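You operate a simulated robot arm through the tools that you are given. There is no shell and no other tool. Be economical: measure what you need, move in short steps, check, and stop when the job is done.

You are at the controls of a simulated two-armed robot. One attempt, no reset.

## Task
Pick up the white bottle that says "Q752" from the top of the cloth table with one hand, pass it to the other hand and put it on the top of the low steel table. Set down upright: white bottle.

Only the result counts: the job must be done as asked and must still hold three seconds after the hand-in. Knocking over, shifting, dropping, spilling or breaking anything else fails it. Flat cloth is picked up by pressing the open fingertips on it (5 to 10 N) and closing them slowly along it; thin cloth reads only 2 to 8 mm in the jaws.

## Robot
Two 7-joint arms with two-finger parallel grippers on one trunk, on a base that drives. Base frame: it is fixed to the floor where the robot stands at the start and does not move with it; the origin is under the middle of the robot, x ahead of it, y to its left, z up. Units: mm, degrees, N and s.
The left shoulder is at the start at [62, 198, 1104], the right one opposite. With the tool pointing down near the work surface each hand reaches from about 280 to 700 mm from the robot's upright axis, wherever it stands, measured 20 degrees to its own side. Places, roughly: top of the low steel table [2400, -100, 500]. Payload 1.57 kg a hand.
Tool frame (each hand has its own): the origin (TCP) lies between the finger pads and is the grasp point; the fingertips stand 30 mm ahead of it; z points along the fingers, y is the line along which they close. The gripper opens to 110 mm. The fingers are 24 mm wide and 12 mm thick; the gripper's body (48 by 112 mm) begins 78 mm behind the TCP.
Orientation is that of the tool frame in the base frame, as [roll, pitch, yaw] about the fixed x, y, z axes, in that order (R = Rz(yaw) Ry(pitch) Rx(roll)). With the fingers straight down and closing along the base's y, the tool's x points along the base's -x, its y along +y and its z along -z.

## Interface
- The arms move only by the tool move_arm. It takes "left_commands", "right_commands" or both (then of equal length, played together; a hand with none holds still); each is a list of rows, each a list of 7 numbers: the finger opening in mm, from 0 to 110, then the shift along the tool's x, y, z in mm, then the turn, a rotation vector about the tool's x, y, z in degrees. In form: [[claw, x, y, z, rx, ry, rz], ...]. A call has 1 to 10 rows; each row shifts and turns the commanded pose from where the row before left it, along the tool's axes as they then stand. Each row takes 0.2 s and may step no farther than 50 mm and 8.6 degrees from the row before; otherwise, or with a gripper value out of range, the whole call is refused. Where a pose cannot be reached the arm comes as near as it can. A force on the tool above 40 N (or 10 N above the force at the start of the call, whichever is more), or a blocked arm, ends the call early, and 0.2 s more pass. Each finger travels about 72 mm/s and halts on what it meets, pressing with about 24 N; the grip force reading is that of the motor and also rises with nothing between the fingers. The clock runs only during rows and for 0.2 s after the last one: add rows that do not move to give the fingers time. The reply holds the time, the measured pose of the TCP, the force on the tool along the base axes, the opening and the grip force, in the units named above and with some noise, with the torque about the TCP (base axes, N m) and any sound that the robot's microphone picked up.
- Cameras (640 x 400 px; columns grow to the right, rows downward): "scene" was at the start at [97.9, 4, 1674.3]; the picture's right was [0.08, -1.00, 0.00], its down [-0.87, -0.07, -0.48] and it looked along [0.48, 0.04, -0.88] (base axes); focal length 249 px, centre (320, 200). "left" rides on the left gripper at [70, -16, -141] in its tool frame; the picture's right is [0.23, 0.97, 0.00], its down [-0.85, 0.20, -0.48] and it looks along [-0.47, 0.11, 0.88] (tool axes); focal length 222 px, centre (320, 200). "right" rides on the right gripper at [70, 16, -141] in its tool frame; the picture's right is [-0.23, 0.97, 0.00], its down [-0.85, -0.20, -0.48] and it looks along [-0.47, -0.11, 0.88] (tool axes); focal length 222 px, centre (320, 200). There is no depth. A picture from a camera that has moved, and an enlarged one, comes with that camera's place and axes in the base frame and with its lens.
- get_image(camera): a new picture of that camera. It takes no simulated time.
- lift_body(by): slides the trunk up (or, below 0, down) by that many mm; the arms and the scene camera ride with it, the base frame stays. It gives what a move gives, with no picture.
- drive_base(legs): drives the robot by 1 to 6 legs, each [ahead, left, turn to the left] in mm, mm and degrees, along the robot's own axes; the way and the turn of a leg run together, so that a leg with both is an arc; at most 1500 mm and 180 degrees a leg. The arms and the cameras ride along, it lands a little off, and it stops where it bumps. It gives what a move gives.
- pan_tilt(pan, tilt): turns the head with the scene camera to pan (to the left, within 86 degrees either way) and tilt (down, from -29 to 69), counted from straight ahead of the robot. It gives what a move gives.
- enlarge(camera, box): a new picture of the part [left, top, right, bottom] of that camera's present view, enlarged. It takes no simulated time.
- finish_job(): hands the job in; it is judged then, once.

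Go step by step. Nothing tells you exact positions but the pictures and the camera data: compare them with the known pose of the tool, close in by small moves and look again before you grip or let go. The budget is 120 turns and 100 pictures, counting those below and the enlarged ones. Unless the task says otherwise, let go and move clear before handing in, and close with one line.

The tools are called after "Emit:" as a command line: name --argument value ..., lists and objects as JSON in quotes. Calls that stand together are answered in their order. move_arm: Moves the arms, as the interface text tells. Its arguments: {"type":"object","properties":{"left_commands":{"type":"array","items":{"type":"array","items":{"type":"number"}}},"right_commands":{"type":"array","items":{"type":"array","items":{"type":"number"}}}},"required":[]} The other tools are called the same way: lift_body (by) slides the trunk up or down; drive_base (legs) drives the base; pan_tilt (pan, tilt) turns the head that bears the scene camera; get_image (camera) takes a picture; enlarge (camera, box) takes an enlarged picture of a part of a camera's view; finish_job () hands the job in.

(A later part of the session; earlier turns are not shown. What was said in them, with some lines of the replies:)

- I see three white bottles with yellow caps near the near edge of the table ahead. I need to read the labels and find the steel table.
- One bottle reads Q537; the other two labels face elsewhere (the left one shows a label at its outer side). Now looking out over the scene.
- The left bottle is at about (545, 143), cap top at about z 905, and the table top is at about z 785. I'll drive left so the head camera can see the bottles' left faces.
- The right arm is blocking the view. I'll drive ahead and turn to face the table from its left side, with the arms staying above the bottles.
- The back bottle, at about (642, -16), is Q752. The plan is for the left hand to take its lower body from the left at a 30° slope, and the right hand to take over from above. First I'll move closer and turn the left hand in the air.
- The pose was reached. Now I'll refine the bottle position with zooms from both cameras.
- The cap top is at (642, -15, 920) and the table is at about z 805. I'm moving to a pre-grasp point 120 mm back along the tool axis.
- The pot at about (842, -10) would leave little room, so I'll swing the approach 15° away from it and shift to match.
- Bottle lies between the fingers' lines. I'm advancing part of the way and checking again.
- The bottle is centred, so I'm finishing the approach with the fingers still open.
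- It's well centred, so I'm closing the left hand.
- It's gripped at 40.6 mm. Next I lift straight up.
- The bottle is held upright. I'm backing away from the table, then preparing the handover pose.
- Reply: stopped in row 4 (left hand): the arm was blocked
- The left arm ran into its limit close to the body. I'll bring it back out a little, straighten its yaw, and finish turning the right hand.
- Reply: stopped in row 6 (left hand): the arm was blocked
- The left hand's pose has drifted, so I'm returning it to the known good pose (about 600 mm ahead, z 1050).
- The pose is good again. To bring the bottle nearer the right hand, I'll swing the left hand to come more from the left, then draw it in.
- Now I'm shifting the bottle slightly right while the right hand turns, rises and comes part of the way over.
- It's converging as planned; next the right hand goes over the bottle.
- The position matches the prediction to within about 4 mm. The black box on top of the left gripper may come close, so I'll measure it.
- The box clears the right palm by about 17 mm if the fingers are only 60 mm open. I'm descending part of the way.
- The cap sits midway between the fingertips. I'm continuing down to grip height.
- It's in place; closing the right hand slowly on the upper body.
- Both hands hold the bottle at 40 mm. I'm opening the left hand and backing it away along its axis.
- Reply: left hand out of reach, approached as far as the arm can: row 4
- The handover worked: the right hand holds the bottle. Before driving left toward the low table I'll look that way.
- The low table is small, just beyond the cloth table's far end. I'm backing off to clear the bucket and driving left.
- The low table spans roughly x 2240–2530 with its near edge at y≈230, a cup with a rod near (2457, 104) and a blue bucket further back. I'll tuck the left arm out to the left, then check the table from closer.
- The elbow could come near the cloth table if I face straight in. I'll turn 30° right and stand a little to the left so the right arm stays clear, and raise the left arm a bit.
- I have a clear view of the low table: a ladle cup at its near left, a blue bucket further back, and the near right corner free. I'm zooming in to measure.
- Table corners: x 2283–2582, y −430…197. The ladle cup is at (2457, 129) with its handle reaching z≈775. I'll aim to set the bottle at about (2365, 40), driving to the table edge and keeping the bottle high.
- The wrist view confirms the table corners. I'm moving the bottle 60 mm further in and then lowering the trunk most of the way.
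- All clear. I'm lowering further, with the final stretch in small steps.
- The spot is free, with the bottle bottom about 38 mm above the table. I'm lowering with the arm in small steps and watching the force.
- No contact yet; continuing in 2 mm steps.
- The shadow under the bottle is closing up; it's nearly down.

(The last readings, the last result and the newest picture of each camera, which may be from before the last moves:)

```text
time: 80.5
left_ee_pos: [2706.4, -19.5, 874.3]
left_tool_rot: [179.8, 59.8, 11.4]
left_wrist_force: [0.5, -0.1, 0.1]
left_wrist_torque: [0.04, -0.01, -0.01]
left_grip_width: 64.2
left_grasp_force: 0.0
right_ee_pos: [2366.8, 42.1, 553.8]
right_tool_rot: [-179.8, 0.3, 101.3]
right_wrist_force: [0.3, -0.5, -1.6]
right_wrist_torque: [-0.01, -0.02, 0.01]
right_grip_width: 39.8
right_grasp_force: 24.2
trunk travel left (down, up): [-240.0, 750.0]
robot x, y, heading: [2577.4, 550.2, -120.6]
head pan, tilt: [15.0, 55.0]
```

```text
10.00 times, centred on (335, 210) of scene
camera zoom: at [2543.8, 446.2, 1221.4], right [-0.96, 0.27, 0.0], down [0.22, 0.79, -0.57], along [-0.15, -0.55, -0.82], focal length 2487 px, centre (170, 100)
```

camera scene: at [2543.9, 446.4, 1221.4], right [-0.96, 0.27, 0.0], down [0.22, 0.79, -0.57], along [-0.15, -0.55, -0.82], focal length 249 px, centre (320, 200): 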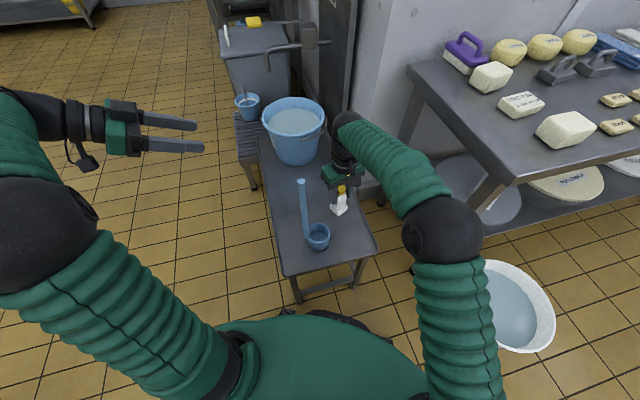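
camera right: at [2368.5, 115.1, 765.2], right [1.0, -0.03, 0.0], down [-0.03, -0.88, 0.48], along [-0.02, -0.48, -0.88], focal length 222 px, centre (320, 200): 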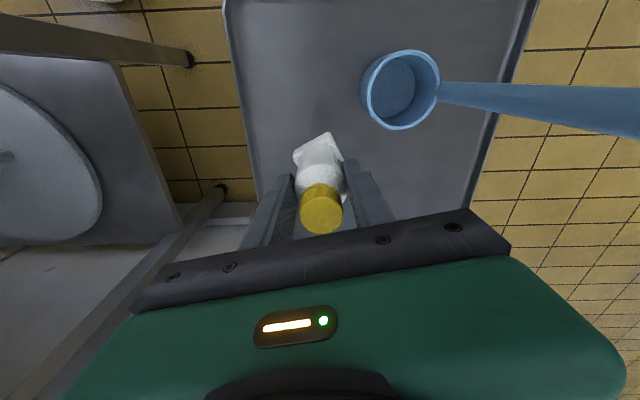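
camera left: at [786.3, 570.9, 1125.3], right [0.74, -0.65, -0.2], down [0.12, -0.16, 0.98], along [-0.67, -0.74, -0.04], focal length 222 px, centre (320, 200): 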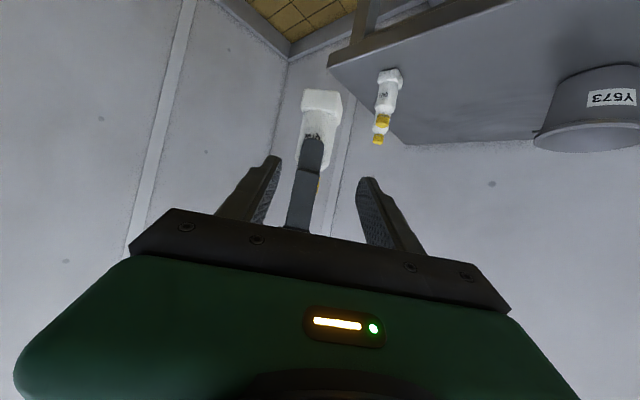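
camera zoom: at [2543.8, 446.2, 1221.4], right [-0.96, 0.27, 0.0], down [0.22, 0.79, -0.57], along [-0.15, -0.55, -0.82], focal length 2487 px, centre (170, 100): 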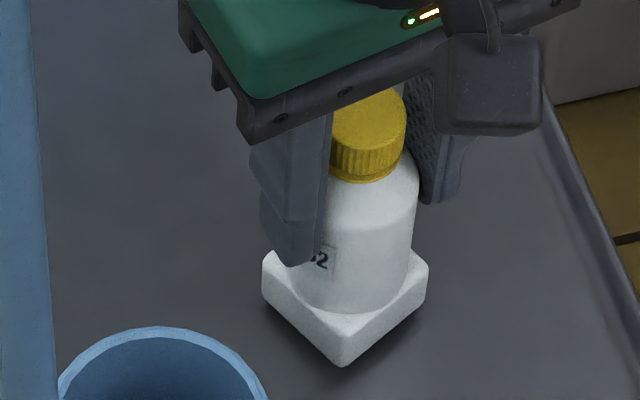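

The shadow is now tight under the base, only a few millimetres to go. I'm continuing in small steps.

Emit:
move_arm --right_commands '[[30, 0, 0, 1.5, 0, 0, 0], [30, 0, 0, 1, 0, 0, 0]]'

Emit:
move_arm --right_commands '[[30, 0, 0, 1.5, 0, 0, 0], [30, 0, 0, 0, 0, 0, 0]]'

Emit:
enlarge --camera "scene" --box '[310, 190, 360, 230]'

```text
time: 81.1
left_ee_pos: [2705.3, -19.1, 874.2]
left_tool_rot: [179.8, 59.7, 11.4]
left_wrist_force: [0.7, 0.5, -0.1]
left_wrist_torque: [-0.03, 0.01, 0.02]
left_grip_width: 63.9
left_grasp_force: 0.1
right_ee_pos: [2366.4, 41.0, 551.0]
right_tool_rot: [-179.9, 0.2, 101.3]
right_wrist_force: [-0.7, -0.7, -2.4]
right_wrist_torque: [0.0, 0.0, -0.01]
right_grip_width: 39.8
right_grasp_force: 24.4
trunk travel left (down, up): [-240.0, 750.0]
robot x, y, heading: [2579.8, 549.8, -120.5]
head pan, tilt: [15.0, 55.0]
```

```text
time: 81.7
left_ee_pos: [2705.9, -18.6, 874.2]
left_tool_rot: [179.7, 59.8, 11.4]
left_wrist_force: [-0.1, -0.5, -0.3]
left_wrist_torque: [0.0, -0.01, -0.02]
left_grip_width: 64.0
left_grasp_force: 0.1
right_ee_pos: [2366.6, 42.7, 550.6]
right_tool_rot: [-179.7, 0.3, 101.4]
right_wrist_force: [-0.2, -0.3, 5.3]
right_wrist_torque: [0.14, -0.07, -0.03]
right_grip_width: 40.1
right_grasp_force: 23.8
trunk travel left (down, up): [-240.0, 750.0]
robot x, y, heading: [2575.3, 552.0, -120.6]
head pan, tilt: [15.0, 55.0]
```

```text
10.00 times, centred on (335, 210) of scene
camera zoom: at [2544.1, 447.1, 1221.6], right [-0.96, 0.27, 0.0], down [0.22, 0.79, -0.57], along [-0.15, -0.55, -0.82], focal length 2487 px, centre (170, 100)
```

zoom: 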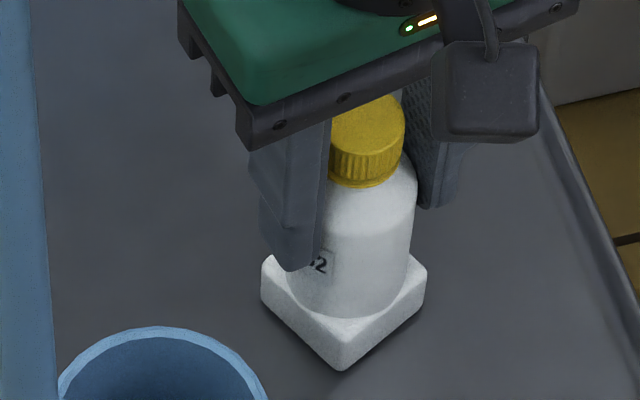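

There is contact (about +6 N) and the bottle is upright. I'm opening the right hand gently.

Emit:
move_arm --right_commands '[[38, 0, 0, 0, 0, 0, 0], [40, 0, 0, 0, 0, 0, 0], [42, 0, 0, 0, 0, 0, 0], [46, 0, 0, 0, 0, 0, 0], [54, 0, 0, 0, 0, 0, 0], [64, 0, 0, 0, 0, 0, 0], [64, 0, 0, 0, 0, 0, 0]]'

Emit:
enlarge --camera "scene" --box '[310, 180, 370, 230]'

Emit:
get_image --camera "right"

```text
time: 83.3
left_ee_pos: [2705.9, -19.3, 873.2]
left_tool_rot: [179.7, 59.7, 11.4]
left_wrist_force: [-0.7, -0.6, 0.0]
left_wrist_torque: [0.01, 0.0, 0.02]
left_grip_width: 64.0
left_grasp_force: 0.0
right_ee_pos: [2367.4, 42.3, 549.8]
right_tool_rot: [-179.9, 0.2, 101.4]
right_wrist_force: [0.3, -0.4, 0.6]
right_wrist_torque: [-0.02, 0.0, 0.01]
right_grip_width: 63.9
right_grasp_force: 0.1
trunk travel left (down, up): [-240.0, 750.0]
robot x, y, heading: [2576.5, 545.3, -120.5]
head pan, tilt: [15.0, 55.0]
```

```text
8.00 times, centred on (340, 205) of scene
camera zoom: at [2543.9, 446.4, 1221.4], right [-0.96, 0.27, 0.0], down [0.22, 0.79, -0.57], along [-0.15, -0.55, -0.82], focal length 1989 px, centre (160, 160)
```

zoom: 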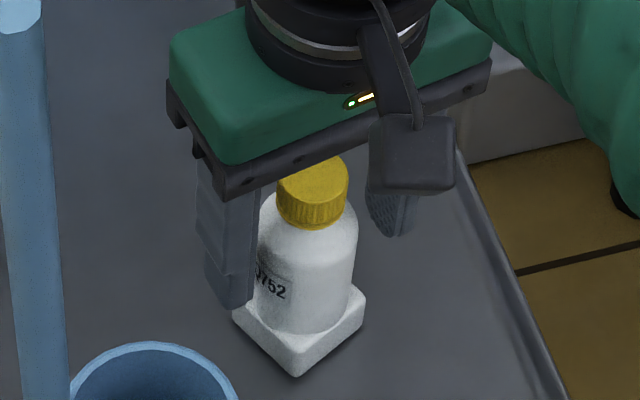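

```text
36 pictures are left
camera right: at [2368.5, 114.5, 691.5], right [1.0, -0.03, 0.0], down [-0.03, -0.88, 0.48], along [-0.02, -0.48, -0.88], focal length 222 px, centre (320, 200)
```

right: 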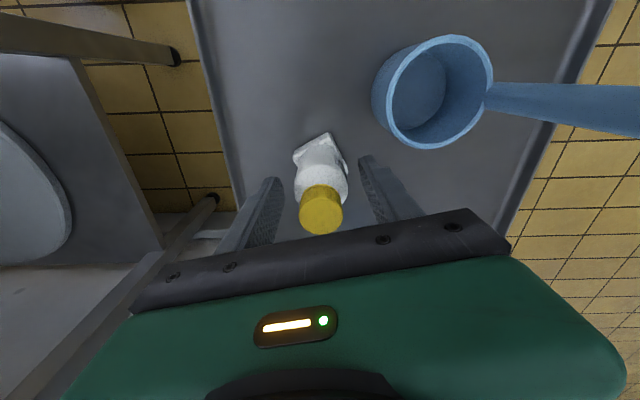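

The bottle stands free between the open fingers. I'm withdrawing the right hand straight up.

Emit:
move_arm --right_commands '[[64, 0, 0, -15, 0, 0, 0], [64, 0, 0, -25, 0, 0, 0], [64, 0, 0, -30, 0, 0, 0], [64, 0, 0, -30, 0, 0, 0], [64, 0, 0, -30, 0, 0, 0], [64, 0, 0, -20, 0, 0, 0], [64, 0, 0, 0, 0, 0, 0]]'

Emit:
lift_body --by 150

Emit:
get_image --camera "scene"

Emit:
get_image --camera "right"

```text
time: 84.9
left_ee_pos: [2704.9, -19.1, 873.4]
left_tool_rot: [179.7, 59.7, 11.4]
left_wrist_force: [-0.4, 0.1, 0.1]
left_wrist_torque: [0.0, -0.03, -0.03]
left_grip_width: 64.0
left_grasp_force: 0.1
right_ee_pos: [2365.7, 41.3, 700.8]
right_tool_rot: [-179.8, 0.2, 101.3]
right_wrist_force: [-0.1, 0.0, 0.1]
right_wrist_torque: [0.01, -0.02, 0.0]
right_grip_width: 64.0
right_grasp_force: 0.0
trunk travel left (down, up): [-240.0, 750.0]
robot x, y, heading: [2577.9, 546.0, -120.8]
head pan, tilt: [15.0, 55.0]
```

```text
time: 86.6
left_ee_pos: [2706.4, -19.4, 1023.6]
left_tool_rot: [179.8, 59.6, 11.3]
left_wrist_force: [-0.4, 1.1, 0.3]
left_wrist_torque: [-0.02, 0.0, 0.02]
left_grip_width: 64.0
left_grasp_force: 0.0
right_ee_pos: [2365.9, 42.5, 850.3]
right_tool_rot: [-179.8, 0.3, 101.3]
right_wrist_force: [0.0, 0.0, -0.3]
right_wrist_torque: [0.0, -0.02, 0.0]
right_grip_width: 63.7
right_grasp_force: 0.0
trunk travel left (down, up): [-390.0, 600.0]
robot x, y, heading: [2581.3, 548.6, -120.5]
head pan, tilt: [15.0, 55.0]
```

```text
35 pictures are left
camera scene: at [2544.0, 446.0, 1371.3], right [-0.96, 0.27, 0.0], down [0.22, 0.79, -0.57], along [-0.15, -0.55, -0.82], focal length 249 px, centre (320, 200)
```

scene: 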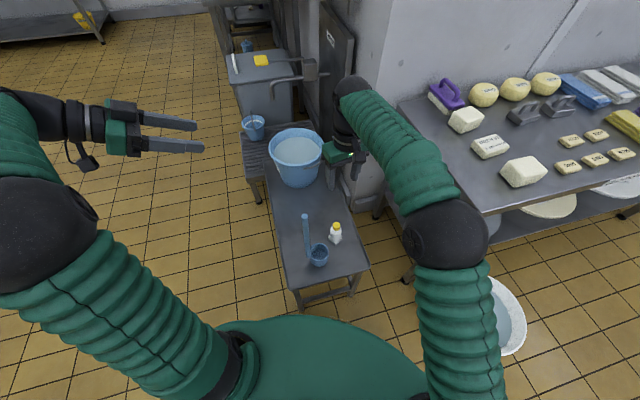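

```text
34 pictures are left
camera right: at [2368.6, 115.0, 991.3], right [1.0, -0.03, 0.0], down [-0.03, -0.88, 0.48], along [-0.02, -0.48, -0.88], focal length 222 px, centre (320, 200)
```

right: 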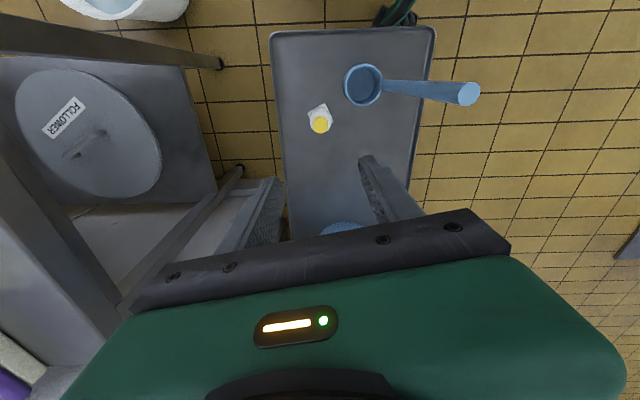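

The Q752 bottle stands upright on the low steel table. Both hands are clear and nothing else has moved.

Emit:
finish_job

```text
The job is handed in.
```

The white bottle "Q752" was picked up with the left hand, passed to the right hand, and set upright on top of the low steel table; I saw nothing else disturbed in the pictures.
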